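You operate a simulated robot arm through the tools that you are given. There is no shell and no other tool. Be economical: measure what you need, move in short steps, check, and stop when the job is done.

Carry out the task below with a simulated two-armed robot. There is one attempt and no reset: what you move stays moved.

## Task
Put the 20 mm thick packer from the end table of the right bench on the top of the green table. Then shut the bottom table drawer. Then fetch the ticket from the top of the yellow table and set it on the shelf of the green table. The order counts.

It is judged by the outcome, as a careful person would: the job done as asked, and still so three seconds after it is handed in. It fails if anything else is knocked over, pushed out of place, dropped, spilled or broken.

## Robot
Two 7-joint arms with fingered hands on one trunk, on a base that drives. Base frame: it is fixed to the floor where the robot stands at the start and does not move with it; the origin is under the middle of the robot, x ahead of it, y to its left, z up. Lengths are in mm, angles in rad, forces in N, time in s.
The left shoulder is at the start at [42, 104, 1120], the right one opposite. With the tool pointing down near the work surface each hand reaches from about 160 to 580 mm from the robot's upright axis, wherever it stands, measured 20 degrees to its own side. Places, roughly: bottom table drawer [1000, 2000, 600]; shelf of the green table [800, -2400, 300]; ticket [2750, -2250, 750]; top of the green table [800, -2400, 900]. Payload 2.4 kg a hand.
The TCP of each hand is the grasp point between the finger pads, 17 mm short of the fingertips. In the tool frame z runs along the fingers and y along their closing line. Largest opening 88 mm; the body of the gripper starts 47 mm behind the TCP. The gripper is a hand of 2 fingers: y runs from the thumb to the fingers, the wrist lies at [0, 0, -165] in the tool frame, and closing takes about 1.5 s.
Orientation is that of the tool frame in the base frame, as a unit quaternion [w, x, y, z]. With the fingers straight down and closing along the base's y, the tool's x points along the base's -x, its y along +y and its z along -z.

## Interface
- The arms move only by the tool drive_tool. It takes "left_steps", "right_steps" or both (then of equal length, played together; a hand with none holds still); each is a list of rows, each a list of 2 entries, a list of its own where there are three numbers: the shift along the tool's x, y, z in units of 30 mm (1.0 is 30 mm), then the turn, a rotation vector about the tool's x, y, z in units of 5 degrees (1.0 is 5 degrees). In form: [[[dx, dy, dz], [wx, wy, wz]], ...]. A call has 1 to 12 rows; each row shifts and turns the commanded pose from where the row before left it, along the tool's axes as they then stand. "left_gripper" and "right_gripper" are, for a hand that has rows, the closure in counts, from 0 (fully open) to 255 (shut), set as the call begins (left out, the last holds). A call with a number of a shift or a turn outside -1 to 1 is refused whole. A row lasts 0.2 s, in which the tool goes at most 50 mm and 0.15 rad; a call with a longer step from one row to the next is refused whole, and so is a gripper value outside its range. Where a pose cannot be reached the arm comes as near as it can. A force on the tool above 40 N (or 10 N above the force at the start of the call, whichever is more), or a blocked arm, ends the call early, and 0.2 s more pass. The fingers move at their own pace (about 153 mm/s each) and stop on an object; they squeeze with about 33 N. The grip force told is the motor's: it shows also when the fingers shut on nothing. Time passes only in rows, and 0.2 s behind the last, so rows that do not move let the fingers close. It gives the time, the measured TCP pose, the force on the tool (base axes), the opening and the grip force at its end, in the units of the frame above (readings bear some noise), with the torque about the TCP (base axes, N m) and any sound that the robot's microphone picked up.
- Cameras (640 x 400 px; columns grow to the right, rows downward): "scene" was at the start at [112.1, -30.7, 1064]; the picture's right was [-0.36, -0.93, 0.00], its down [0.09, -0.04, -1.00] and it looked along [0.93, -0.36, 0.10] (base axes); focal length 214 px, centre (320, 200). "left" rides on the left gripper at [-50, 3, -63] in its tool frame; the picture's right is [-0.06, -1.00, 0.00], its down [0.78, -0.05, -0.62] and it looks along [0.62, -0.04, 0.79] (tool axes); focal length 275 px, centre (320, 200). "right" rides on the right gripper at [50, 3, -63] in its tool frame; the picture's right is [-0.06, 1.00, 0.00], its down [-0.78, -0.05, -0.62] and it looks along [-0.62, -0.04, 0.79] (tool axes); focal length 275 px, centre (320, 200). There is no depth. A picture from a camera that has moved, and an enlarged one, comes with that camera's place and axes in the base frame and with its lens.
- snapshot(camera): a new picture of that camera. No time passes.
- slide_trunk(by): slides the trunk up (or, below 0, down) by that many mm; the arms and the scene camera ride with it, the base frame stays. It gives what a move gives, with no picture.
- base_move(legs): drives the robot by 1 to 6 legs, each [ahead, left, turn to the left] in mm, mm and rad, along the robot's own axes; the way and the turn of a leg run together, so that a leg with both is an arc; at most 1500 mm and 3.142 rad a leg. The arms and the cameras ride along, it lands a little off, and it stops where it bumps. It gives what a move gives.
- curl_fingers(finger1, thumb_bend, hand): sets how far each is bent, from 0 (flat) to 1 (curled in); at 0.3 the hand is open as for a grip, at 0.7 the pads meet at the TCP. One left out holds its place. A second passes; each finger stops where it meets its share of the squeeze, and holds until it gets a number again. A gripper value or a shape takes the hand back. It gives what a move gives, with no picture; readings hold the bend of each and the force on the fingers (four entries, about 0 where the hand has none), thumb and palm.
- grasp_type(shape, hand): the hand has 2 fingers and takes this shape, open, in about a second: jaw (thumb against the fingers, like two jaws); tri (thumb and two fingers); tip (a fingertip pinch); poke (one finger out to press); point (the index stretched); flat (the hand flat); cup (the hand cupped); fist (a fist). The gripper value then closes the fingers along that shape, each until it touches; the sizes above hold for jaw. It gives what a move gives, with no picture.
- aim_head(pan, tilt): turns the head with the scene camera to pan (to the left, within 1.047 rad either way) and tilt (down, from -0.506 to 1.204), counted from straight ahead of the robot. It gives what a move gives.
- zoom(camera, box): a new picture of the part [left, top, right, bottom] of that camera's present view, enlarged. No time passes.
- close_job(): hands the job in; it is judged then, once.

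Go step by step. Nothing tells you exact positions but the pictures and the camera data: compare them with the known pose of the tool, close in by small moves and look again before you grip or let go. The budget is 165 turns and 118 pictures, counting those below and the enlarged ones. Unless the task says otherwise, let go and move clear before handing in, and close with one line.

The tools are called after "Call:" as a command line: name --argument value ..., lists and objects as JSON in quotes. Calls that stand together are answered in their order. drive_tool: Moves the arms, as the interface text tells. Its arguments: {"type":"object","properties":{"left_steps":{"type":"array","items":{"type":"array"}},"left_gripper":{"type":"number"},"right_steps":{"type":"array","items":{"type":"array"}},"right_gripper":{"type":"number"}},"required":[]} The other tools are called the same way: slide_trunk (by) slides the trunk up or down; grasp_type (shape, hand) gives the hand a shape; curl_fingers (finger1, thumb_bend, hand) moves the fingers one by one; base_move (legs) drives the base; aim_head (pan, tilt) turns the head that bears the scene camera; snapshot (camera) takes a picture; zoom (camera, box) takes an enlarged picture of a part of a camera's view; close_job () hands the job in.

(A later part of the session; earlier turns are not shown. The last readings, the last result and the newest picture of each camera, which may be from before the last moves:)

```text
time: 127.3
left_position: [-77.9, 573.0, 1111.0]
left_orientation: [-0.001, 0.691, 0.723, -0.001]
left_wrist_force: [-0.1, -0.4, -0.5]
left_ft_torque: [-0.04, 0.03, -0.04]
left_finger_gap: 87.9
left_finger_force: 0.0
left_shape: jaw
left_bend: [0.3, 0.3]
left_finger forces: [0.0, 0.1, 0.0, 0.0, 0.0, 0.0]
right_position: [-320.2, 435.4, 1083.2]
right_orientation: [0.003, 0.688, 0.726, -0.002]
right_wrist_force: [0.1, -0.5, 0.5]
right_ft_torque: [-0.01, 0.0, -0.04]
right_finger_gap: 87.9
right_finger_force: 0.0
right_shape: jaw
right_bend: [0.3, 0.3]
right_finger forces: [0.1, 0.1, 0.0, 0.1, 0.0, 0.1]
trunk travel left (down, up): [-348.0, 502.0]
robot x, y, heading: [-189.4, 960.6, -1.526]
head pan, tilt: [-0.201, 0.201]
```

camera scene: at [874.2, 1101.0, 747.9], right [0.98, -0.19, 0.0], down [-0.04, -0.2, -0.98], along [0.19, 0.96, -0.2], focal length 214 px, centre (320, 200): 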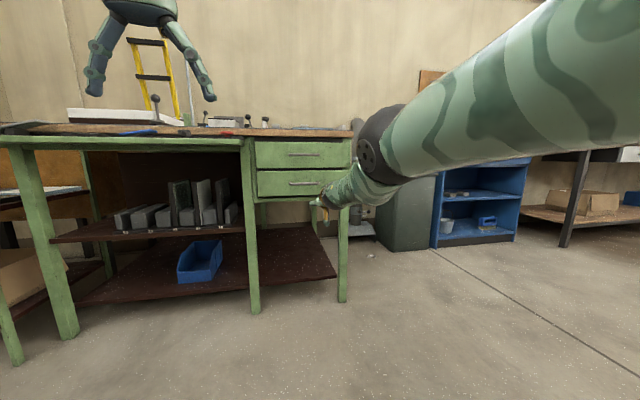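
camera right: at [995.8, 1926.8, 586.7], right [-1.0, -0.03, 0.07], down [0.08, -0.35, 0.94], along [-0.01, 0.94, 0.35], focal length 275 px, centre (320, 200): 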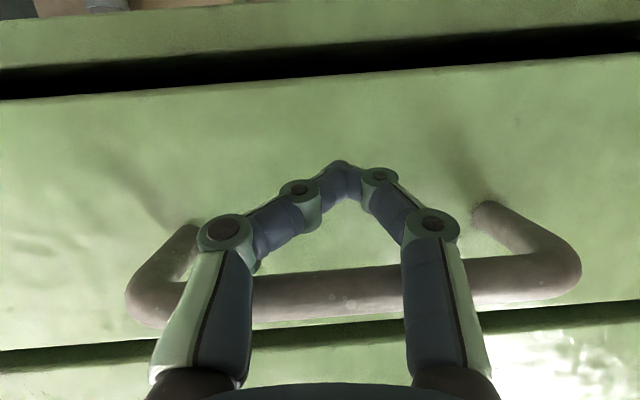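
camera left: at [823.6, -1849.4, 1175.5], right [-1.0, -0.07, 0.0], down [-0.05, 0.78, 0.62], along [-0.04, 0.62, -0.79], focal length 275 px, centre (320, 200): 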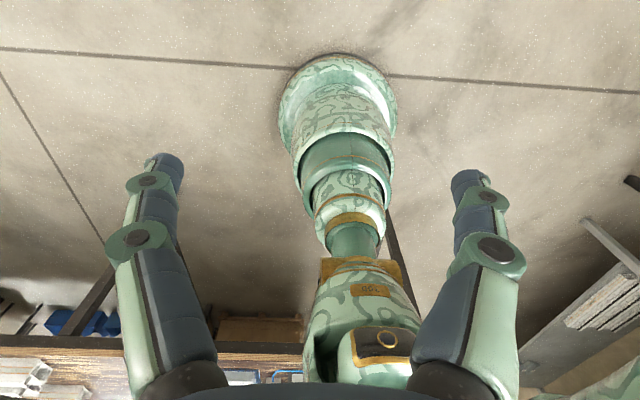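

Now drive back down the aisle and along toward the yellow table, then look.

Call:
base_move --legs '[[0, 0, -0.045], [1300, 0, 0], [1080, 0, 0], [0, 1150, 0]]'

Call:
aim_head --pan 0.9 --tilt 0.3

Call:
aim_head --pan 0.9 --tilt 0.3

Call:
snapshot --camera "scene"

```text
time: 144.8
left_position: [1035.2, -1814.2, 1112.1]
left_orientation: [-0.001, 0.709, 0.705, -0.001]
left_wrist_force: [0.5, -0.8, 0.3]
left_ft_torque: [0.02, 0.01, 0.02]
left_finger_gap: 88.0
left_finger_force: 0.0
left_shape: jaw
left_bend: [0.3, 0.3]
left_finger forces: [0.1, 0.0, 0.0, 0.0, 0.0, 0.0]
right_position: [785.6, -1939.0, 1083.1]
right_orientation: [0.003, 0.706, 0.708, -0.002]
right_wrist_force: [0.4, 0.2, -0.5]
right_ft_torque: [0.02, 0.05, -0.02]
right_finger_gap: 87.9
right_finger_force: 0.1
right_shape: jaw
right_bend: [0.3, 0.3]
right_finger forces: [0.0, 0.0, 0.1, 0.0, 0.0, 0.0]
trunk travel left (down, up): [-348.0, 502.0]
robot x, y, heading: [942.5, -1424.5, -1.574]
head pan, tilt: [-0.201, 0.201]
```

```text
time: 146.1
left_position: [1035.3, -1815.5, 1111.2]
left_orientation: [0.0, 0.709, 0.705, -0.001]
left_wrist_force: [-0.1, -1.1, 0.0]
left_ft_torque: [0.0, 0.01, -0.03]
left_finger_gap: 88.0
left_finger_force: 0.1
left_shape: jaw
left_bend: [0.3, 0.3]
left_finger forces: [0.1, 0.0, 0.1, 0.0, 0.0, 0.0]
right_position: [786.6, -1939.4, 1082.7]
right_orientation: [0.003, 0.706, 0.708, -0.002]
right_wrist_force: [-0.4, 0.2, -0.5]
right_ft_torque: [0.01, 0.02, -0.02]
right_finger_gap: 88.1
right_finger_force: 0.0
right_shape: jaw
right_bend: [0.3, 0.3]
right_finger forces: [0.0, 0.0, 0.1, 0.0, 0.0, 0.0]
trunk travel left (down, up): [-348.0, 502.0]
robot x, y, heading: [944.6, -1427.3, -1.576]
head pan, tilt: [0.901, 0.3]
```

```text
time: 146.7
left_position: [1035.5, -1813.8, 1109.8]
left_orientation: [-0.001, 0.71, 0.704, -0.001]
left_wrist_force: [0.8, 0.8, 0.0]
left_ft_torque: [0.03, 0.01, -0.01]
left_finger_gap: 88.0
left_finger_force: 0.0
left_shape: jaw
left_bend: [0.3, 0.3]
left_finger forces: [0.0, 0.0, 0.0, 0.0, 0.1, 0.0]
right_position: [786.5, -1938.8, 1082.3]
right_orientation: [0.003, 0.707, 0.708, -0.001]
right_wrist_force: [1.0, -0.5, -0.4]
right_ft_torque: [-0.01, 0.02, 0.0]
right_finger_gap: 88.1
right_finger_force: 0.0
right_shape: jaw
right_bend: [0.3, 0.3]
right_finger forces: [0.1, 0.0, 0.0, 0.0, 0.1, 0.1]
trunk travel left (down, up): [-348.0, 502.0]
robot x, y, heading: [946.0, -1428.2, -1.574]
head pan, tilt: [0.901, 0.3]
```

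```text
72 pictures are left
camera scene: at [1015.7, -1514.4, 1025.5], right [-0.63, -0.78, 0.0], down [-0.23, 0.19, -0.96], along [0.75, -0.6, -0.3], focal length 214 px, centre (320, 200)
```

scene: 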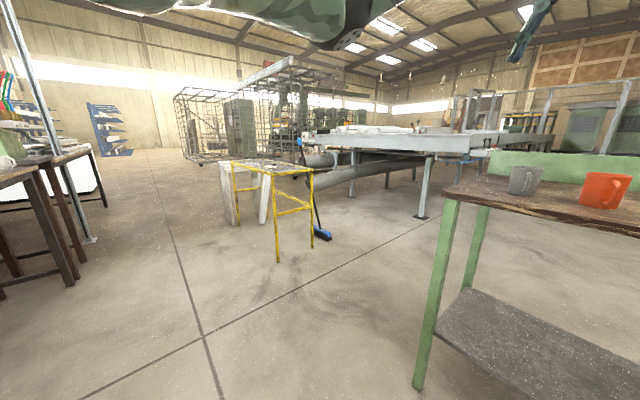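

The yellow table is seen ahead-left, with a broom leaning behind it. Zooming.

Call:
zoom --camera "scene" --box '[200, 130, 360, 270]'

```text
2.86 times, centred on (280, 200) of scene
camera zoom: at [1015.7, -1514.4, 1025.5], right [-0.63, -0.78, 0.0], down [-0.23, 0.19, -0.96], along [0.75, -0.6, -0.3], focal length 613 px, centre (434, 200)
```

zoom: 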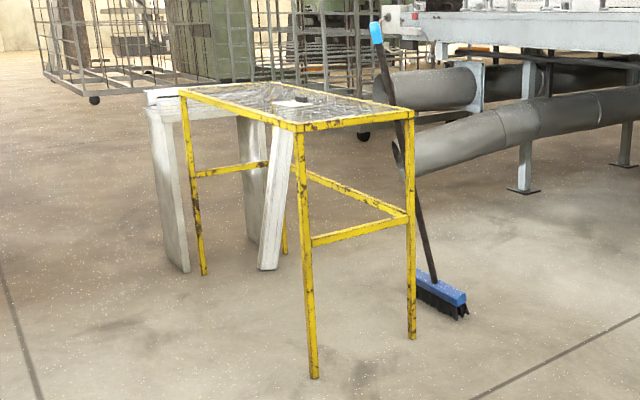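

The ticket lies on the yellow table about (2790, -2360, 740); the broom leans at its far side (y≈-2570). I'll strafe to stand before it.

Call:
base_move --legs '[[0, 1000, 0], [0, 950, 0]]'

Call:
aim_head --pan 0.1 --tilt 0.5

Call:
aim_head --pan 0.1 --tilt 0.5

Call:
snapshot --camera "scene"

```text
time: 156.4
left_position: [2980.9, -1826.3, 1111.5]
left_orientation: [-0.001, 0.71, 0.705, -0.001]
left_wrist_force: [-0.4, -0.3, 0.1]
left_ft_torque: [0.02, 0.04, -0.03]
left_finger_gap: 87.9
left_finger_force: 0.1
left_shape: jaw
left_bend: [0.3, 0.3]
left_finger forces: [0.0, 0.0, 0.0, 0.1, 0.0, 0.0]
right_position: [2730.0, -1950.2, 1083.1]
right_orientation: [0.003, 0.707, 0.707, -0.002]
right_wrist_force: [-0.2, -0.3, 0.1]
right_ft_torque: [0.01, 0.01, 0.02]
right_finger_gap: 88.0
right_finger_force: 0.0
right_shape: jaw
right_bend: [0.3, 0.3]
right_finger forces: [0.0, 0.0, 0.1, 0.0, 0.0, 0.0]
trunk travel left (down, up): [-348.0, 502.0]
robot x, y, heading: [2889.7, -1438.6, -1.574]
head pan, tilt: [0.901, 0.3]
```

```text
time: 157.6
left_position: [2979.8, -1826.4, 1111.1]
left_orientation: [0.0, 0.709, 0.705, -0.001]
left_wrist_force: [-0.3, -0.1, 0.4]
left_ft_torque: [-0.01, 0.03, -0.01]
left_finger_gap: 88.2
left_finger_force: 0.0
left_shape: jaw
left_bend: [0.3, 0.3]
left_finger forces: [0.0, 0.1, 0.0, 0.0, 0.0, 0.0]
right_position: [2729.3, -1949.7, 1082.5]
right_orientation: [0.003, 0.707, 0.708, -0.002]
right_wrist_force: [-0.3, 0.1, 0.2]
right_ft_torque: [0.03, 0.05, 0.0]
right_finger_gap: 88.0
right_finger_force: 0.1
right_shape: jaw
right_bend: [0.3, 0.3]
right_finger forces: [0.0, 0.0, 0.0, 0.0, 0.1, 0.0]
trunk travel left (down, up): [-348.0, 502.0]
robot x, y, heading: [2888.6, -1436.7, -1.578]
head pan, tilt: [0.099, 0.499]
```

```text
time: 158.2
left_position: [2981.9, -1826.5, 1111.0]
left_orientation: [-0.001, 0.709, 0.705, 0.0]
left_wrist_force: [0.1, 0.2, 0.0]
left_ft_torque: [-0.03, 0.02, 0.02]
left_finger_gap: 87.9
left_finger_force: 0.0
left_shape: jaw
left_bend: [0.3, 0.3]
left_finger forces: [0.0, 0.0, 0.0, 0.0, 0.0, 0.0]
right_position: [2730.0, -1949.9, 1082.9]
right_orientation: [0.004, 0.708, 0.707, -0.002]
right_wrist_force: [-0.2, 0.8, 0.4]
right_ft_torque: [-0.01, -0.02, -0.01]
right_finger_gap: 88.1
right_finger_force: 0.0
right_shape: jaw
right_bend: [0.3, 0.3]
right_finger forces: [0.0, 0.0, 0.1, 0.0, 0.1, 0.0]
trunk travel left (down, up): [-348.0, 502.0]
robot x, y, heading: [2884.9, -1436.5, -1.57]
head pan, tilt: [0.099, 0.499]
```

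```text
70 pictures are left
camera scene: at [2895.9, -1557.6, 1007.1], right [-1.0, -0.09, 0.0], down [-0.04, 0.48, -0.88], along [0.08, -0.87, -0.48], focal length 214 px, centre (320, 200)
```

scene: 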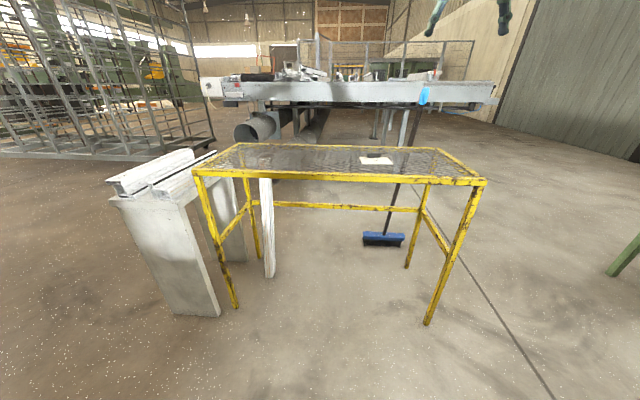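

Call:
zoom --camera "scene" --box '[320, 130, 440, 190]'

Call:
zoom --camera "right" --box '[160, 200, 480, 400]'

```text
5.33 times, centred on (380, 160) of scene
camera zoom: at [2895.9, -1557.6, 1007.1], right [-1.0, -0.09, 0.0], down [-0.04, 0.48, -0.88], along [0.08, -0.87, -0.48], focal length 1144 px, centre (0, 413)
```

zoom: 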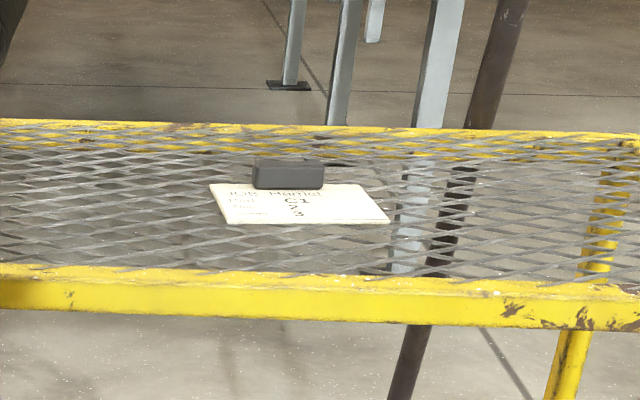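

```text
2.00 times, centred on (320, 300) of right
camera zoom: at [2733.1, -1900.1, 1145.3], right [1.0, -0.06, 0.0], down [-0.05, -0.78, 0.62], along [-0.04, -0.62, -0.78], focal length 551 px, centre (320, 0)
```

zoom: 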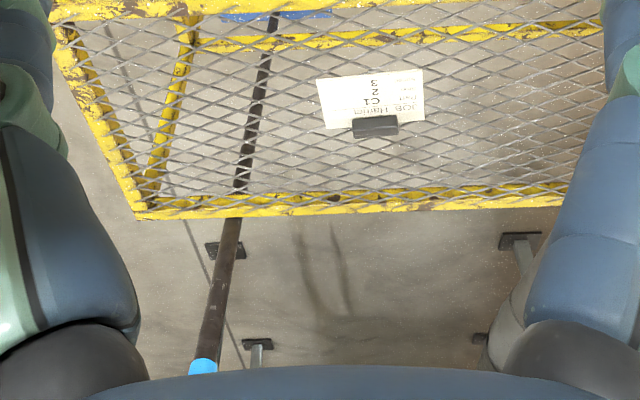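

The ticket is a card with a dark grip block on it; the block is at about (2760, -2386, 761), long side along x. Driving up to it and lowering the trunk by 90.

Call:
base_move --legs '[[410, 0, 0], [0, 30, 0]]'

Call:
slide_trunk --by -90

Call:
snapshot --camera "right"

```text
time: 161.1
left_position: [3014.1, -2231.1, 1110.6]
left_orientation: [-0.001, 0.707, 0.708, -0.001]
left_wrist_force: [-0.5, -0.6, 0.4]
left_ft_torque: [0.02, -0.01, 0.02]
left_finger_gap: 88.1
left_finger_force: 0.2
left_shape: jaw
left_bend: [0.3, 0.3]
left_finger forces: [0.1, 0.0, 0.0, 0.0, 0.0, 0.1]
right_position: [2763.7, -2357.3, 1082.4]
right_orientation: [0.003, 0.704, 0.71, -0.001]
right_wrist_force: [-0.2, -0.3, 0.2]
right_ft_torque: [0.02, -0.02, -0.01]
right_finger_gap: 87.8
right_finger_force: 0.0
right_shape: jaw
right_bend: [0.3, 0.3]
right_finger forces: [0.0, 0.0, 0.1, 0.1, 0.0, 0.0]
trunk travel left (down, up): [-348.0, 502.0]
robot x, y, heading: [2917.5, -1839.5, -1.569]
head pan, tilt: [0.099, 0.499]
```

```text
time: 162.4
left_position: [3012.7, -2231.5, 1020.1]
left_orientation: [0.0, 0.707, 0.708, -0.002]
left_wrist_force: [0.7, -0.8, -0.1]
left_ft_torque: [0.03, -0.01, -0.03]
left_finger_gap: 88.0
left_finger_force: 0.0
left_shape: jaw
left_bend: [0.3, 0.3]
left_finger forces: [0.0, 0.0, 0.0, 0.0, 0.1, 0.0]
right_position: [2764.2, -2355.7, 993.2]
right_orientation: [0.003, 0.704, 0.71, -0.002]
right_wrist_force: [0.5, 0.3, 0.6]
right_ft_torque: [-0.04, 0.01, 0.01]
right_finger_gap: 88.2
right_finger_force: 0.1
right_shape: jaw
right_bend: [0.3, 0.3]
right_finger forces: [0.1, 0.0, 0.0, 0.1, 0.0, 0.0]
trunk travel left (down, up): [-258.0, 592.0]
robot x, y, heading: [2917.3, -1839.2, -1.568]
head pan, tilt: [0.099, 0.499]
```

```text
67 pictures are left
camera right: at [2766.5, -2306.4, 1055.5], right [1.0, -0.05, 0.0], down [-0.04, -0.78, 0.62], along [-0.03, -0.62, -0.78], focal length 275 px, centre (320, 200)
```

right: 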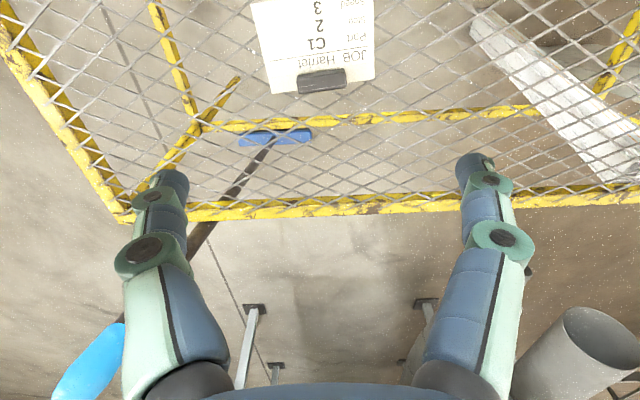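

Descend toward the block: 30 mm ahead, 145 mm down.

Call:
drive_tool --right_steps '[[[-0.25, 0, 0.9], [0, 0, 0]], [[-0.25, 0, 0.9], [0, 0, 0]], [[-0.25, 0, 0.9], [0, 0, 0]], [[-0.25, 0, 0.9], [0, 0, 0]], [[0, 0, 0.8], [0, 0, 0]], [[0, 0, 0.4], [0, 0, 0]], [[0, 0, 0], [0, 0, 0]]]'

Call:
snapshot --camera "right"

```text
time: 164.0
left_position: [3013.0, -2231.2, 1020.6]
left_orientation: [0.0, 0.707, 0.707, -0.001]
left_wrist_force: [0.6, -0.5, -0.1]
left_ft_torque: [0.0, 0.0, 0.02]
left_finger_gap: 88.1
left_finger_force: 0.1
left_shape: jaw
left_bend: [0.3, 0.3]
left_finger forces: [0.0, 0.0, 0.1, 0.1, 0.0, 0.0]
right_position: [2762.6, -2387.3, 848.6]
right_orientation: [0.003, 0.704, 0.71, -0.002]
right_wrist_force: [0.1, 0.3, -0.4]
right_ft_torque: [0.01, 0.0, 0.01]
right_finger_gap: 87.7
right_finger_force: 0.0
right_shape: jaw
right_bend: [0.3, 0.3]
right_finger forces: [0.0, 0.1, 0.0, 0.0, 0.0, 0.0]
trunk travel left (down, up): [-258.0, 592.0]
robot x, y, heading: [2917.7, -1841.3, -1.572]
head pan, tilt: [0.099, 0.499]
```

```text
66 pictures are left
camera right: at [2766.0, -2337.4, 910.7], right [1.0, -0.05, 0.0], down [-0.04, -0.78, 0.62], along [-0.03, -0.62, -0.78], focal length 275 px, centre (320, 200)
```

right: 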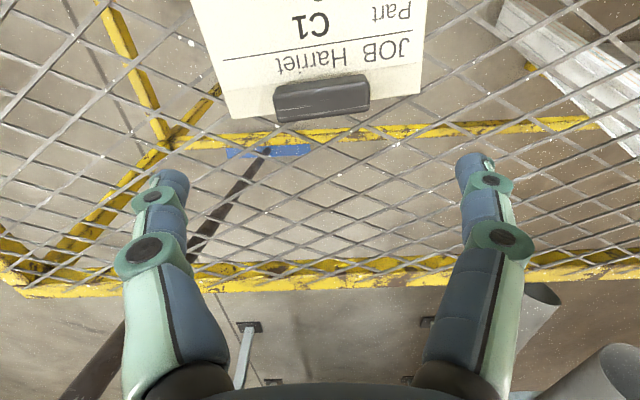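

Well aligned. Down 70 mm.

Call:
drive_tool --right_steps '[[[0, 0, 0.8], [0, 0, 0]], [[0, 0, 0.7], [0, 0, 0]], [[0, 0, 0.5], [0, 0, 0]], [[0, 0, 0.35], [0, 0, 0]], [[0, 0, 0], [0, 0, 0]]]'

Call:
snapshot --camera "right"

```text
time: 165.2
left_position: [3013.4, -2229.6, 1021.3]
left_orientation: [-0.001, 0.707, 0.707, 0.0]
left_wrist_force: [0.9, -0.2, 0.2]
left_ft_torque: [-0.01, -0.02, -0.01]
left_finger_gap: 87.9
left_finger_force: 0.0
left_shape: jaw
left_bend: [0.3, 0.3]
left_finger forces: [0.1, 0.0, 0.0, 0.1, 0.1, 0.0]
right_position: [2765.5, -2387.8, 778.5]
right_orientation: [0.003, 0.704, 0.71, -0.002]
right_wrist_force: [0.4, 0.5, 0.4]
right_ft_torque: [0.0, 0.01, -0.01]
right_finger_gap: 88.1
right_finger_force: 0.0
right_shape: jaw
right_bend: [0.3, 0.3]
right_finger forces: [0.1, 0.1, 0.1, 0.1, 0.1, 0.0]
trunk travel left (down, up): [-258.0, 592.0]
robot x, y, heading: [2918.7, -1841.2, -1.569]
head pan, tilt: [0.099, 0.499]
```

```text
65 pictures are left
camera right: at [2767.5, -2337.9, 841.6], right [1.0, -0.05, 0.0], down [-0.04, -0.78, 0.62], along [-0.03, -0.62, -0.78], focal length 275 px, centre (320, 200)
```

right: 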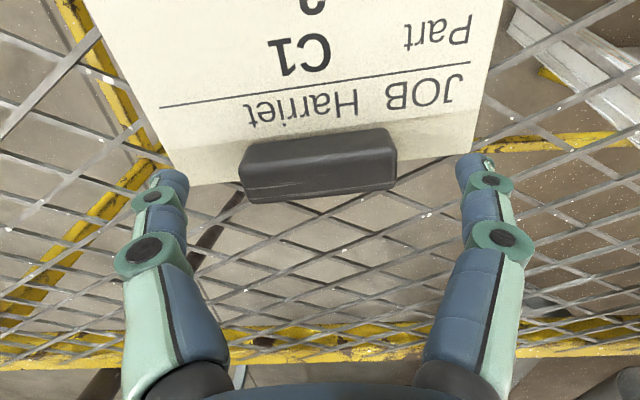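

Centred. Down 9 mm more, then check.

Call:
drive_tool --right_steps '[[[0, 0, 0.2], [0, 0, 0]], [[0, 0, 0.15], [0, 0, 0]], [[0, 0, 0], [0, 0, 0]]]'

Call:
snapshot --camera "right"

```text
time: 166.0
left_position: [3013.6, -2230.5, 1020.3]
left_orientation: [0.0, 0.707, 0.707, 0.0]
left_wrist_force: [-0.2, 0.4, -0.2]
left_ft_torque: [-0.02, 0.05, -0.02]
left_finger_gap: 88.0
left_finger_force: 0.3
left_shape: jaw
left_bend: [0.3, 0.3]
left_finger forces: [0.0, 0.0, 0.1, 0.1, 0.0, 0.1]
right_position: [2763.9, -2387.3, 768.3]
right_orientation: [0.003, 0.704, 0.71, -0.003]
right_wrist_force: [-0.7, -0.2, 4.9]
right_ft_torque: [-0.01, 0.02, -0.03]
right_finger_gap: 87.9
right_finger_force: 0.0
right_shape: jaw
right_bend: [0.3, 0.3]
right_finger forces: [2.0, 0.1, 0.0, 0.1, 2.4, 0.0]
trunk travel left (down, up): [-258.0, 592.0]
robot x, y, heading: [2917.5, -1844.1, -1.568]
head pan, tilt: [0.099, 0.499]
```

```text
64 pictures are left
camera right: at [2767.3, -2337.9, 831.1], right [1.0, -0.05, 0.0], down [-0.04, -0.78, 0.62], along [-0.03, -0.62, -0.78], focal length 275 px, centre (320, 200)
```

right: 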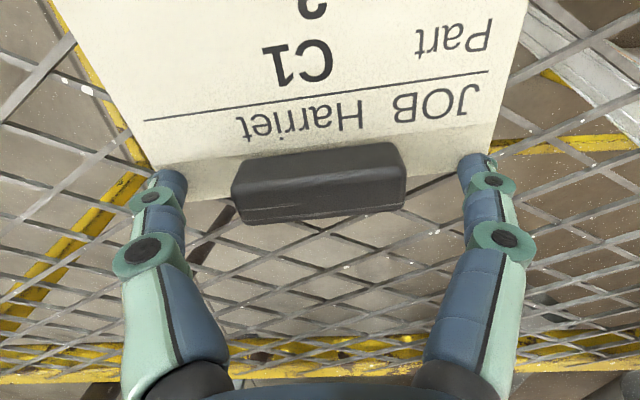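

Fingertips just touch the mesh (5 N). Raise 4 mm and close.

Call:
drive_tool --right_steps '[[[0, 0, -0.13], [0, 0, 0]], [[0, 0, 0], [0, 0, 0]]]'

Call:
drive_tool --right_gripper 255 --right_steps '[[[0, 0, 0], [0, 0, 0]], [[0, 0, 0], [0, 0, 0]], [[0, 0, 0], [0, 0, 0]], [[0, 0, 0], [0, 0, 0]], [[0, 0, 0], [0, 0, 0]], [[0, 0, 0], [0, 0, 0]], [[0, 0, 0], [0, 0, 0]]]'

Call:
snapshot --camera "right"

```text
time: 166.6
left_position: [3013.8, -2231.0, 1020.3]
left_orientation: [-0.001, 0.707, 0.707, -0.001]
left_wrist_force: [0.1, -0.1, 0.1]
left_ft_torque: [0.01, -0.01, 0.0]
left_finger_gap: 88.2
left_finger_force: 0.0
left_shape: jaw
left_bend: [0.3, 0.3]
left_finger forces: [0.1, 0.0, 0.1, 0.0, 0.1, 0.0]
right_position: [2763.5, -2388.3, 771.9]
right_orientation: [0.003, 0.704, 0.71, -0.002]
right_wrist_force: [-0.6, -0.6, 0.2]
right_ft_torque: [-0.02, 0.02, 0.0]
right_finger_gap: 88.3
right_finger_force: 0.1
right_shape: jaw
right_bend: [0.3, 0.3]
right_finger forces: [0.0, 0.1, 0.0, 0.1, 0.1, 0.0]
trunk travel left (down, up): [-258.0, 592.0]
robot x, y, heading: [2917.5, -1843.3, -1.565]
head pan, tilt: [0.099, 0.499]
```

```text
time: 168.2
left_position: [3012.9, -2231.3, 1020.0]
left_orientation: [0.0, 0.707, 0.707, -0.001]
left_wrist_force: [-0.2, 0.4, 0.3]
left_ft_torque: [-0.01, 0.0, 0.06]
left_finger_gap: 88.1
left_finger_force: 0.0
left_shape: jaw
left_bend: [0.3, 0.3]
left_finger forces: [0.0, 0.0, 0.1, 0.0, 0.0, 0.0]
right_position: [2765.0, -2387.9, 772.8]
right_orientation: [0.003, 0.704, 0.71, -0.002]
right_wrist_force: [0.8, -0.7, -0.4]
right_ft_torque: [-0.02, 0.0, 0.01]
right_finger_gap: 44.4
right_finger_force: 32.9
right_shape: jaw
right_bend: [0.74, 0.71]
right_finger forces: [27.5, 0.0, 0.1, 0.0, 27.7, 0.0]
trunk travel left (down, up): [-258.0, 592.0]
robot x, y, heading: [2916.9, -1846.4, -1.571]
head pan, tilt: [0.099, 0.499]
```

```text
63 pictures are left
camera right: at [2767.1, -2338.5, 834.7], right [1.0, -0.05, 0.0], down [-0.04, -0.78, 0.62], along [-0.03, -0.62, -0.78], focal length 275 px, centre (320, 200)
```

right: 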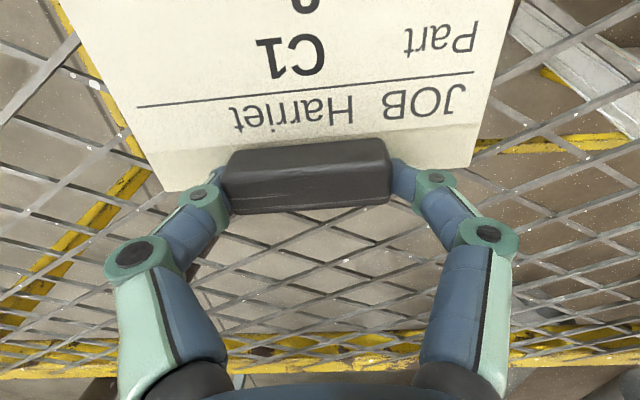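

Gripped (gap 44 mm). Lifting slowly and checking that the card comes along.

Call:
drive_tool --right_steps '[[[0, 0, -0.3], [0, 0, 0]], [[0, 0, -0.5], [0, 0, 0]], [[0, 0, -0.7], [0, 0, 0]], [[0, 0, -0.8], [0, 0, 0]], [[0, 0, -0.7], [0, 0, 0]], [[0, 0, 0], [0, 0, 0]]]'

Call:
snapshot --camera "right"

Call:
snapshot --camera "scene"

```text
time: 169.6
left_position: [3013.2, -2231.5, 1020.8]
left_orientation: [-0.001, 0.707, 0.707, -0.001]
left_wrist_force: [-1.0, -0.5, -0.4]
left_ft_torque: [-0.03, 0.02, 0.01]
left_finger_gap: 87.7
left_finger_force: 0.0
left_shape: jaw
left_bend: [0.3, 0.3]
left_finger forces: [0.0, 0.1, 0.1, 0.0, 0.0, 0.0]
right_position: [2765.1, -2387.8, 861.0]
right_orientation: [0.002, 0.704, 0.71, -0.002]
right_wrist_force: [-0.6, -0.4, -0.7]
right_ft_torque: [-0.01, 0.01, 0.0]
right_finger_gap: 44.8
right_finger_force: 33.2
right_shape: jaw
right_bend: [0.74, 0.71]
right_finger forces: [27.6, 0.0, 0.0, 0.0, 27.6, 0.1]
trunk travel left (down, up): [-258.0, 592.0]
robot x, y, heading: [2914.5, -1841.1, -1.567]
head pan, tilt: [0.099, 0.499]
```

```text
62 pictures are left
camera right: at [2767.2, -2337.5, 924.2], right [1.0, -0.05, 0.0], down [-0.04, -0.78, 0.62], along [-0.03, -0.62, -0.78], focal length 275 px, centre (320, 200)
```

right: 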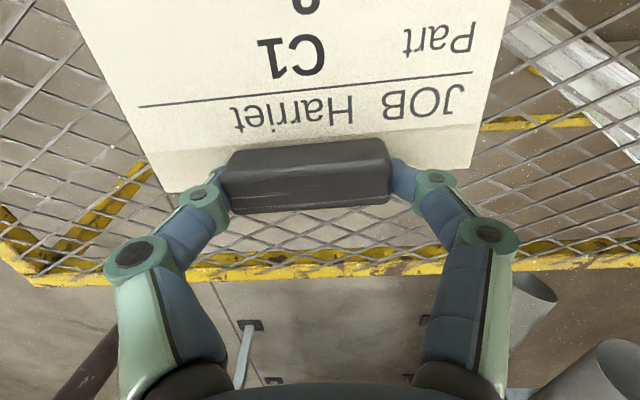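

```text
61 pictures are left
camera scene: at [2926.5, -1966.1, 916.9], right [-0.99, -0.1, 0.0], down [-0.05, 0.48, -0.88], along [0.09, -0.87, -0.48], focal length 214 px, centre (320, 200)
```

scene: 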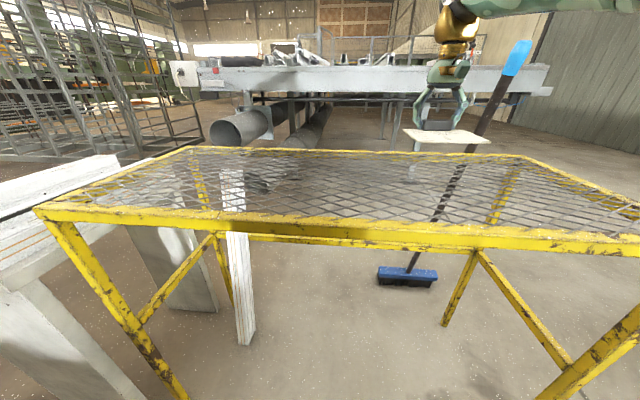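

The ticket (card with its block) is held. Backing off, and pulling the left hand in toward the body so it won't strike the green table later.

Call:
base_move --legs '[[-400, 0, 0]]'

Call:
drive_tool --left_steps '[[[0.8, 0.5, -0.3], [0, 0, 0]], [[0.8, 0.5, -0.3], [0, 0, 0]], [[0.8, 0.5, -0.3], [0, 0, 0]], [[0.8, 0.5, -0.3], [0, 0, 0]], [[0.8, 0.5, -0.3], [0, 0, 0]], [[0.8, 0.5, 0], [0, 0, 0]]]'

```text
time: 172.1
left_position: [3011.8, -1833.5, 1018.9]
left_orientation: [-0.001, 0.708, 0.706, -0.001]
left_wrist_force: [-0.2, 0.3, -0.6]
left_ft_torque: [-0.02, 0.0, 0.02]
left_finger_gap: 87.8
left_finger_force: 0.0
left_shape: jaw
left_bend: [0.3, 0.3]
left_finger forces: [0.0, 0.0, 0.0, 0.1, 0.0, 0.0]
right_position: [2761.9, -1990.3, 861.1]
right_orientation: [0.002, 0.706, 0.708, -0.002]
right_wrist_force: [0.1, 0.3, 0.2]
right_ft_torque: [-0.02, -0.02, 0.01]
right_finger_gap: 44.6
right_finger_force: 32.5
right_shape: jaw
right_bend: [0.74, 0.71]
right_finger forces: [27.7, 0.0, 0.1, 0.1, 27.7, 0.0]
trunk travel left (down, up): [-258.0, 592.0]
robot x, y, heading: [2915.8, -1443.4, -1.574]
head pan, tilt: [0.099, 0.499]
```

```text
time: 173.5
left_position: [3102.3, -1688.5, 1065.2]
left_orientation: [0.0, 0.708, 0.706, -0.001]
left_wrist_force: [-0.7, 0.4, -0.5]
left_ft_torque: [0.01, 0.0, 0.01]
left_finger_gap: 88.0
left_finger_force: 0.0
left_shape: jaw
left_bend: [0.3, 0.3]
left_finger forces: [0.0, 0.0, 0.1, 0.1, 0.0, 0.0]
right_position: [2762.3, -1989.7, 862.0]
right_orientation: [0.003, 0.706, 0.709, -0.002]
right_wrist_force: [0.3, 0.2, -0.5]
right_ft_torque: [0.0, -0.03, 0.04]
right_finger_gap: 44.3
right_finger_force: 32.2
right_shape: jaw
right_bend: [0.74, 0.71]
right_finger forces: [27.7, 0.0, 0.1, 0.0, 27.7, 0.0]
trunk travel left (down, up): [-258.0, 592.0]
robot x, y, heading: [2920.0, -1443.1, -1.572]
head pan, tilt: [0.099, 0.499]
```

Now strafe back to the green table.

Call:
base_move --legs '[[0, -900, 0], [0, -900, 0]]'

Call:
slide_trunk --by -250

Call:
aim_head --pan 0.05 --tilt 0.4

Call:
snapshot --camera "scene"

Call:
snapshot --camera "right"

```text
time: 182.6
left_position: [1291.6, -1690.1, 1064.2]
left_orientation: [-0.001, 0.702, 0.712, 0.0]
left_wrist_force: [-0.3, 0.2, 1.0]
left_ft_torque: [0.0, -0.01, 0.01]
left_finger_gap: 88.3
left_finger_force: 0.0
left_shape: jaw
left_bend: [0.3, 0.3]
left_finger forces: [0.0, 0.0, 0.0, 0.1, 0.0, 0.0]
right_position: [956.9, -1998.7, 861.0]
right_orientation: [0.004, 0.699, 0.715, -0.001]
right_wrist_force: [-0.1, -0.3, -0.4]
right_ft_torque: [-0.01, 0.01, -0.01]
right_finger_gap: 44.7
right_finger_force: 32.4
right_shape: jaw
right_bend: [0.74, 0.72]
right_finger forces: [27.7, 0.0, 0.1, 0.1, 27.6, 0.0]
trunk travel left (down, up): [-258.0, 592.0]
robot x, y, heading: [1102.0, -1452.3, -1.558]
head pan, tilt: [0.099, 0.499]
```

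```text
time: 185.2
left_position: [1292.0, -1689.9, 815.8]
left_orientation: [0.0, 0.701, 0.713, -0.001]
left_wrist_force: [0.2, 0.1, 0.1]
left_ft_torque: [0.01, 0.01, 0.0]
left_finger_gap: 87.9
left_finger_force: 0.0
left_shape: jaw
left_bend: [0.3, 0.3]
left_finger forces: [0.0, 0.0, 0.0, 0.1, 0.0, 0.0]
right_position: [957.4, -1999.4, 610.9]
right_orientation: [0.003, 0.699, 0.715, -0.002]
right_wrist_force: [-0.6, -0.4, -0.7]
right_ft_torque: [-0.01, 0.03, 0.01]
right_finger_gap: 44.5
right_finger_force: 33.5
right_shape: jaw
right_bend: [0.74, 0.72]
right_finger forces: [27.6, 0.1, 0.0, 0.0, 27.6, 0.0]
trunk travel left (down, up): [-8.0, 842.0]
robot x, y, heading: [1103.9, -1453.3, -1.556]
head pan, tilt: [0.099, 0.499]
```

```text
time: 185.9
left_position: [1291.2, -1690.7, 814.7]
left_orientation: [0.0, 0.701, 0.713, -0.001]
left_wrist_force: [0.3, 1.1, 0.1]
left_ft_torque: [0.0, 0.01, 0.0]
left_finger_gap: 88.1
left_finger_force: 0.0
left_shape: jaw
left_bend: [0.3, 0.3]
left_finger forces: [0.1, 0.0, 0.0, 0.0, 0.0, 0.0]
right_position: [958.0, -1998.8, 610.7]
right_orientation: [0.003, 0.699, 0.715, -0.001]
right_wrist_force: [0.7, 0.3, -0.2]
right_ft_torque: [0.0, 0.02, 0.0]
right_finger_gap: 44.4
right_finger_force: 33.8
right_shape: jaw
right_bend: [0.74, 0.72]
right_finger forces: [27.6, 0.0, 0.1, 0.1, 27.7, 0.0]
trunk travel left (down, up): [-8.0, 842.0]
robot x, y, heading: [1101.5, -1452.2, -1.552]
head pan, tilt: [0.051, 0.4]
```

```text
60 pictures are left
camera scene: at [1108.8, -1589.4, 681.7], right [-1.0, -0.07, 0.0], down [-0.03, 0.39, -0.92], along [0.06, -0.92, -0.39], focal length 214 px, centre (320, 200)
```

scene: 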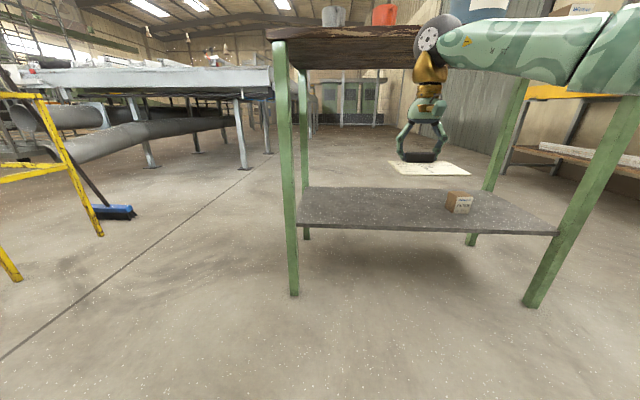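

```text
59 pictures are left
camera right: at [959.1, -1948.0, 673.9], right [1.0, -0.04, 0.0], down [-0.03, -0.78, 0.62], along [-0.02, -0.62, -0.78], focal length 275 px, centre (320, 200)
```

right: 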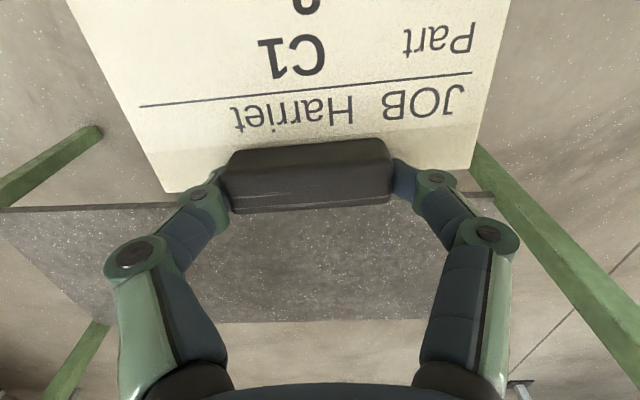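

The shelf is at z≈300, front edge y≈-2240, with a "FILTER" box on its right part; the left part is free. First lower the hand outside the table.

Call:
drive_tool --right_steps '[[[0, 0, 0.8], [0, 0, 0]], [[0, 0, 0.8], [0, 0, 0]], [[0, 0, 0.8], [0, 0, 0]], [[0, 0, 0.8], [0, 0, 0]], [[0, 0, 0.8], [0, 0, 0]], [[0, 0, 0.8], [0, 0, 0]], [[0, 0, 0.8], [0, 0, 0]], [[0, 0, 0.6], [0, 0, 0]], [[0, 0, 0], [0, 0, 0]]]'

Call:
snapshot --camera "right"

Call:
snapshot --camera "scene"

```text
time: 187.9
left_position: [1290.7, -1690.1, 814.8]
left_orientation: [-0.001, 0.702, 0.712, 0.0]
left_wrist_force: [0.1, 0.5, 0.8]
left_ft_torque: [0.0, 0.01, -0.01]
left_finger_gap: 88.0
left_finger_force: 0.0
left_shape: jaw
left_bend: [0.3, 0.3]
left_finger forces: [0.1, 0.1, 0.0, 0.1, 0.0, 0.0]
right_position: [958.4, -2001.5, 425.0]
right_orientation: [0.004, 0.699, 0.715, -0.002]
right_wrist_force: [-0.3, 0.1, -1.0]
right_ft_torque: [0.03, -0.02, -0.04]
right_finger_gap: 44.5
right_finger_force: 33.6
right_shape: jaw
right_bend: [0.74, 0.72]
right_finger forces: [27.6, 0.0, 0.1, 0.1, 27.7, 0.0]
trunk travel left (down, up): [-8.0, 842.0]
robot x, y, heading: [1101.8, -1448.4, -1.555]
head pan, tilt: [0.051, 0.4]
```

```text
58 pictures are left
camera right: at [959.8, -1950.4, 487.4], right [1.0, -0.04, 0.0], down [-0.03, -0.78, 0.62], along [-0.02, -0.62, -0.78], focal length 275 px, centre (320, 200)
```

right: 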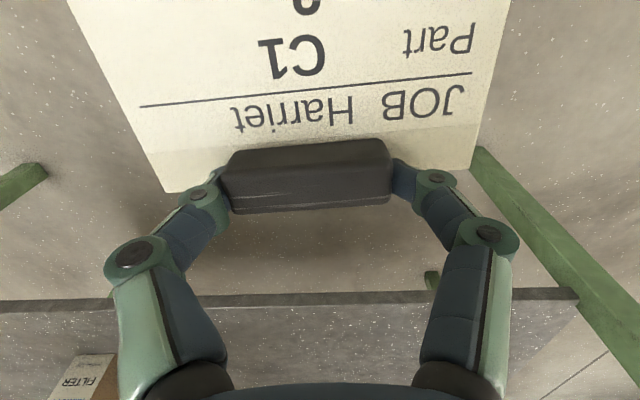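

```text
57 pictures are left
camera scene: at [1108.8, -1589.4, 681.8], right [-1.0, -0.07, 0.0], down [-0.03, 0.39, -0.92], along [0.06, -0.92, -0.39], focal length 214 px, centre (320, 200)
```

scene: 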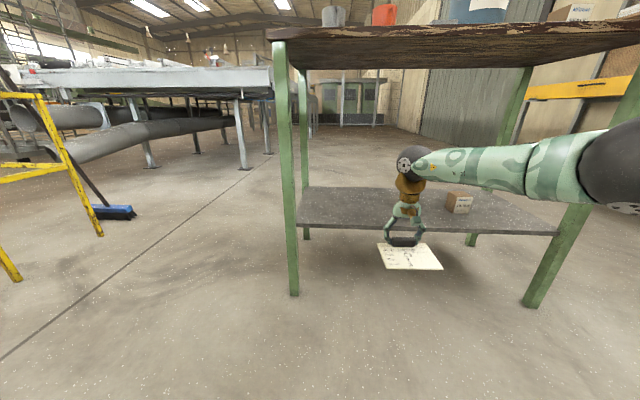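

Shelf top is z≈296 with its front at y≈-2267; the way in is clear under the tabletop. Driving in 250 first.

Call:
base_move --legs '[[0, 0, -0.015], [250, 0, 0]]'

Call:
snapshot --camera "scene"

Call:
snapshot --camera "right"

```text
time: 190.0
left_position: [1288.3, -1941.8, 813.7]
left_orientation: [-0.002, 0.706, 0.708, -0.001]
left_wrist_force: [0.4, -0.2, 0.4]
left_ft_torque: [-0.02, -0.01, 0.0]
left_finger_gap: 88.0
left_finger_force: 0.1
left_shape: jaw
left_bend: [0.3, 0.3]
left_finger forces: [0.0, 0.0, 0.0, 0.0, 0.1, 0.0]
right_position: [951.0, -2246.9, 424.6]
right_orientation: [0.003, 0.704, 0.71, -0.002]
right_wrist_force: [0.5, 0.4, -0.2]
right_ft_torque: [-0.01, 0.01, 0.0]
right_finger_gap: 44.7
right_finger_force: 33.1
right_shape: jaw
right_bend: [0.74, 0.72]
right_finger forces: [27.6, 0.0, 0.0, 0.0, 27.7, 0.0]
trunk travel left (down, up): [-8.0, 842.0]
robot x, y, heading: [1103.8, -1694.0, -1.576]
head pan, tilt: [0.051, 0.4]
```

```text
56 pictures are left
camera scene: at [1107.4, -1837.8, 681.8], right [-1.0, -0.05, 0.0], down [-0.02, 0.39, -0.92], along [0.05, -0.92, -0.39], focal length 214 px, centre (320, 200)
```

scene: 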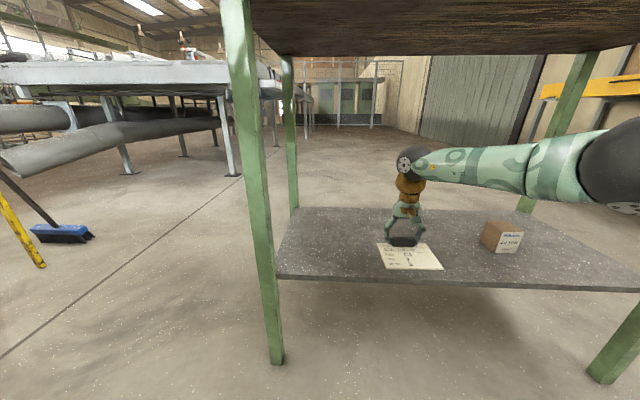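

```text
55 pictures are left
camera right: at [953.5, -2196.7, 487.8], right [1.0, -0.05, 0.0], down [-0.04, -0.78, 0.62], along [-0.03, -0.62, -0.78], focal length 275 px, centre (320, 200)
```

right: 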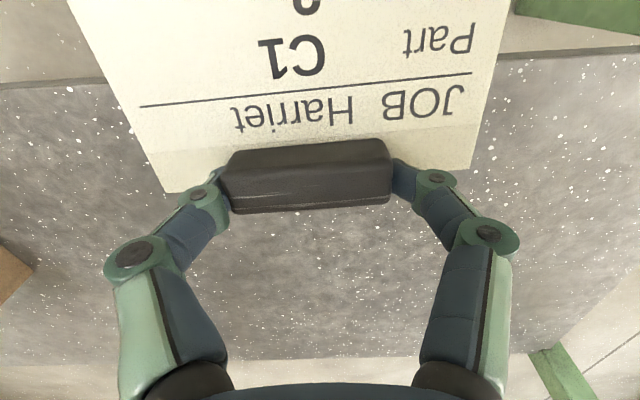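

The hand is clear beneath the tabletop. Going 140 further.

Call:
base_move --legs '[[140, 0, 0]]'

Call:
drive_tool --right_steps '[[[0, 0, 0.6], [0, 0, 0]], [[0, 0, 0.6], [0, 0, 0]], [[0, 0, 0.5], [0, 0, 0]], [[0, 0, 0.3], [0, 0, 0]], [[0, 0, 0], [0, 0, 0]]]'

Call:
snapshot --camera "scene"

Call:
snapshot --camera "right"

```text
time: 191.3
left_position: [1290.0, -2083.7, 813.5]
left_orientation: [0.001, 0.706, 0.708, -0.001]
left_wrist_force: [0.8, 0.1, -0.7]
left_ft_torque: [0.02, 0.01, -0.02]
left_finger_gap: 88.0
left_finger_force: 0.1
left_shape: jaw
left_bend: [0.3, 0.3]
left_finger forces: [0.0, 0.0, 0.0, 0.1, 0.0, 0.0]
right_position: [951.3, -2389.2, 424.0]
right_orientation: [0.003, 0.704, 0.71, -0.002]
right_wrist_force: [-0.8, 0.0, -0.2]
right_ft_torque: [0.01, 0.03, -0.05]
right_finger_gap: 44.6
right_finger_force: 32.8
right_shape: jaw
right_bend: [0.74, 0.72]
right_finger forces: [27.7, 0.0, 0.0, 0.0, 27.7, 0.0]
trunk travel left (down, up): [-8.0, 842.0]
robot x, y, heading: [1104.9, -1839.1, -1.569]
head pan, tilt: [0.051, 0.4]
```

```text
time: 192.5
left_position: [1289.1, -2082.4, 815.0]
left_orientation: [0.0, 0.706, 0.708, -0.001]
left_wrist_force: [0.2, 0.6, -0.1]
left_ft_torque: [0.0, 0.04, 0.0]
left_finger_gap: 88.0
left_finger_force: 0.1
left_shape: jaw
left_bend: [0.3, 0.3]
left_finger forces: [0.1, 0.1, 0.0, 0.0, 0.1, 0.0]
right_position: [952.2, -2391.6, 365.6]
right_orientation: [0.003, 0.704, 0.711, -0.002]
right_wrist_force: [-0.3, -0.2, 0.1]
right_ft_torque: [-0.01, -0.01, -0.01]
right_finger_gap: 44.4
right_finger_force: 33.1
right_shape: jaw
right_bend: [0.74, 0.72]
right_finger forces: [27.6, 0.1, 0.1, 0.0, 27.6, 0.0]
trunk travel left (down, up): [-8.0, 842.0]
robot x, y, heading: [1101.7, -1846.9, -1.568]
head pan, tilt: [0.051, 0.4]
```

```text
54 pictures are left
camera scene: at [1107.9, -1980.7, 681.8], right [-1.0, -0.05, 0.0], down [-0.02, 0.39, -0.92], along [0.05, -0.92, -0.39], focal length 214 px, centre (320, 200)
```

scene: 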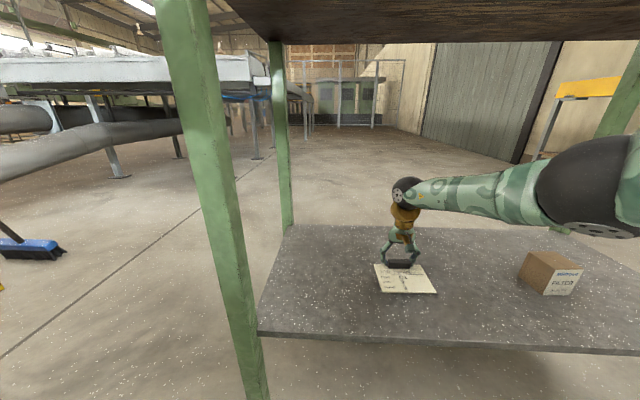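

```text
53 pictures are left
camera right: at [955.2, -2340.2, 427.6], right [1.0, -0.05, 0.0], down [-0.04, -0.78, 0.62], along [-0.03, -0.62, -0.78], focal length 275 px, centre (320, 200)
```

right: 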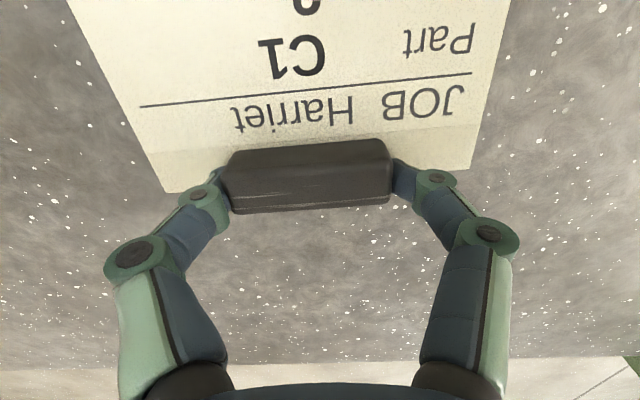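

Over a free spot. Lowering 36 mm, then in small steps.

Call:
drive_tool --right_steps '[[[0, 0, 0.5], [0, 0, 0]], [[0, 0, 0.4], [0, 0, 0]], [[0, 0, 0.3], [0, 0, 0]], [[0, 0, 0], [0, 0, 0]]]'

Call:
zoom --camera "scene" --box '[350, 210, 470, 310]'

```text
time: 193.4
left_position: [1289.2, -2082.4, 813.8]
left_orientation: [0.001, 0.706, 0.708, -0.002]
left_wrist_force: [-0.1, -1.1, 0.3]
left_ft_torque: [0.01, -0.03, 0.0]
left_finger_gap: 88.0
left_finger_force: 0.1
left_shape: jaw
left_bend: [0.3, 0.3]
left_finger forces: [0.1, 0.1, 0.1, 0.1, 0.1, 0.1]
right_position: [953.4, -2395.1, 336.0]
right_orientation: [0.008, 0.704, 0.71, -0.003]
right_wrist_force: [2.1, 2.4, 26.9]
right_ft_torque: [0.03, 0.46, -0.04]
right_finger_gap: 42.8
right_finger_force: 32.9
right_shape: jaw
right_bend: [0.8, 0.76]
right_finger forces: [31.6, 0.1, 0.0, 0.1, 38.2, 0.1]
trunk travel left (down, up): [-8.0, 842.0]
robot x, y, heading: [1104.7, -1844.5, -1.565]
head pan, tilt: [0.051, 0.4]
stopped in row 4 (right hand): the force on the tool passed its limit at 45 N (the readings are from after the stop); the commanded pose is now the measured one
```

```text
4.00 times, centred on (410, 260) of scene
camera zoom: at [1108.3, -1979.2, 682.4], right [-1.0, -0.05, 0.0], down [-0.02, 0.39, -0.92], along [0.05, -0.92, -0.39], focal length 858 px, centre (-40, -40)
```

zoom: 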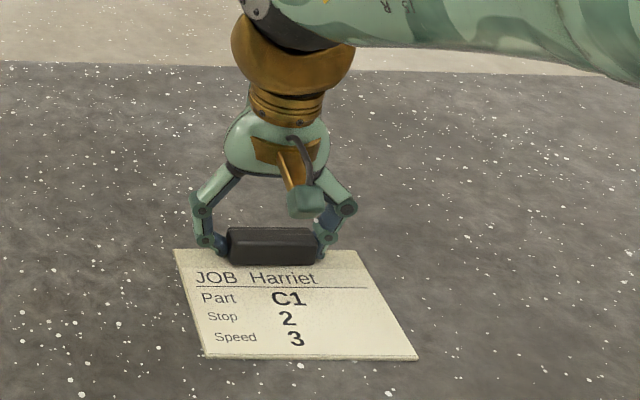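

The card rests on the shelf (contact felt at z 336). Relieve the pressure slightly, then open.

Call:
drive_tool --right_steps '[[[0, 0, -0.06], [0, 0, 0]], [[0, 0, 0], [0, 0, 0]]]'

Call:
drive_tool --right_gripper 0 --right_steps '[[[0, 0, 0], [0, 0, 0]], [[0, 0, 0], [0, 0, 0]], [[0, 0, 0], [0, 0, 0]], [[0, 0, 0], [0, 0, 0]], [[0, 0, 0], [0, 0, 0]]]'

Call:
snapshot --camera "right"

```text
time: 194.0
left_position: [1288.8, -2083.1, 815.1]
left_orientation: [0.0, 0.706, 0.708, -0.002]
left_wrist_force: [0.2, 0.3, 0.2]
left_ft_torque: [-0.01, 0.0, -0.01]
left_finger_gap: 87.7
left_finger_force: 0.1
left_shape: jaw
left_bend: [0.3, 0.3]
left_finger forces: [0.0, 0.0, 0.1, 0.0, 0.0, 0.1]
right_position: [954.1, -2393.5, 335.9]
right_orientation: [0.007, 0.703, 0.711, -0.003]
right_wrist_force: [1.7, -6.6, 25.2]
right_ft_torque: [-0.06, 0.33, 0.12]
right_finger_gap: 42.9
right_finger_force: 33.3
right_shape: jaw
right_bend: [0.8, 0.76]
right_finger forces: [33.1, 0.0, 0.0, 0.0, 36.5, 0.1]
trunk travel left (down, up): [-8.0, 842.0]
robot x, y, heading: [1103.2, -1841.0, -1.567]
head pan, tilt: [0.051, 0.4]
```

```text
time: 194.4
left_position: [1289.5, -2081.3, 815.6]
left_orientation: [0.001, 0.707, 0.708, -0.003]
left_wrist_force: [-1.0, -0.5, 0.1]
left_ft_torque: [0.03, 0.04, -0.01]
left_finger_gap: 87.6
left_finger_force: 0.1
left_shape: jaw
left_bend: [0.3, 0.3]
left_finger forces: [0.0, 0.0, 0.1, 0.1, 0.1, 0.1]
right_position: [953.8, -2396.2, 341.6]
right_orientation: [0.012, 0.703, 0.711, -0.005]
right_wrist_force: [-6.4, 4.5, 43.0]
right_ft_torque: [0.17, -0.88, 0.09]
right_finger_gap: 56.9
right_finger_force: 0.1
right_shape: jaw
right_bend: [0.7, 0.32]
right_finger forces: [42.2, 0.1, 0.0, 0.0, 0.0, 0.0]
trunk travel left (down, up): [-8.0, 842.0]
robot x, y, heading: [1103.8, -1839.7, -1.566]
head pan, tilt: [0.051, 0.4]
stopped in row 1 (right hand): the force on the tool passed its limit at 48 N (the readings are from after the stop); the commanded pose is now the measured one
```

```text
51 pictures are left
camera right: at [956.9, -2344.0, 403.5], right [1.0, -0.05, 0.01], down [-0.05, -0.77, 0.64], along [-0.03, -0.64, -0.77], focal length 275 px, centre (320, 200)
```

right: 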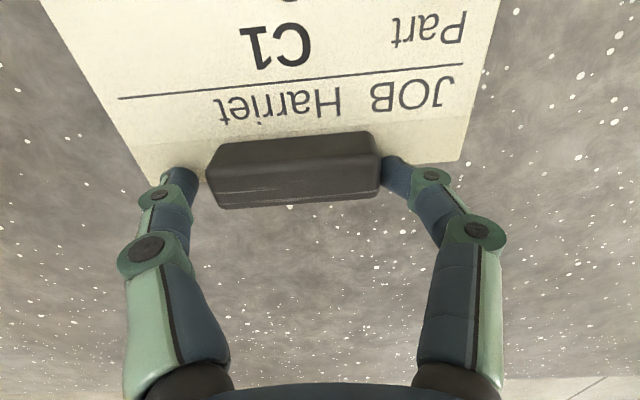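

One finger opened, the other still presses the shelf. Lift in tiny steps so it frees.

Call:
drive_tool --right_steps '[[[0, 0, -0.08], [0, 0, 0]], [[0, 0, -0.08], [0, 0, 0]], [[0, 0, 0], [0, 0, 0]], [[0, 0, 0], [0, 0, 0]], [[0, 0, 0], [0, 0, 0]]]'

Call:
snapshot --camera "right"

```text
time: 195.6
left_position: [1289.5, -2082.1, 815.3]
left_orientation: [0.0, 0.707, 0.708, -0.002]
left_wrist_force: [-0.1, 0.4, 0.8]
left_ft_torque: [-0.01, 0.03, 0.01]
left_finger_gap: 88.0
left_finger_force: 0.0
left_shape: jaw
left_bend: [0.3, 0.3]
left_finger forces: [0.1, 0.0, 0.1, 0.1, 0.0, 0.0]
right_position: [953.0, -2393.3, 341.3]
right_orientation: [0.008, 0.703, 0.711, -0.003]
right_wrist_force: [-7.4, -7.9, 29.6]
right_ft_torque: [-0.1, -0.62, -0.22]
right_finger_gap: 61.1
right_finger_force: 0.1
right_shape: jaw
right_bend: [0.68, 0.3]
right_finger forces: [29.1, 0.0, 0.1, 0.0, 0.1, 0.1]
trunk travel left (down, up): [-8.0, 842.0]
robot x, y, heading: [1103.8, -1841.2, -1.569]
head pan, tilt: [0.051, 0.4]
```

```text
50 pictures are left
camera right: at [956.0, -2342.7, 404.0], right [1.0, -0.05, 0.01], down [-0.04, -0.78, 0.63], along [-0.03, -0.63, -0.78], focal length 275 px, centre (320, 200)
```

right: 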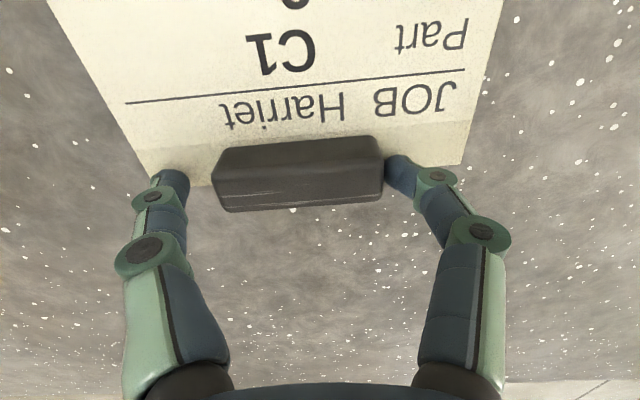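

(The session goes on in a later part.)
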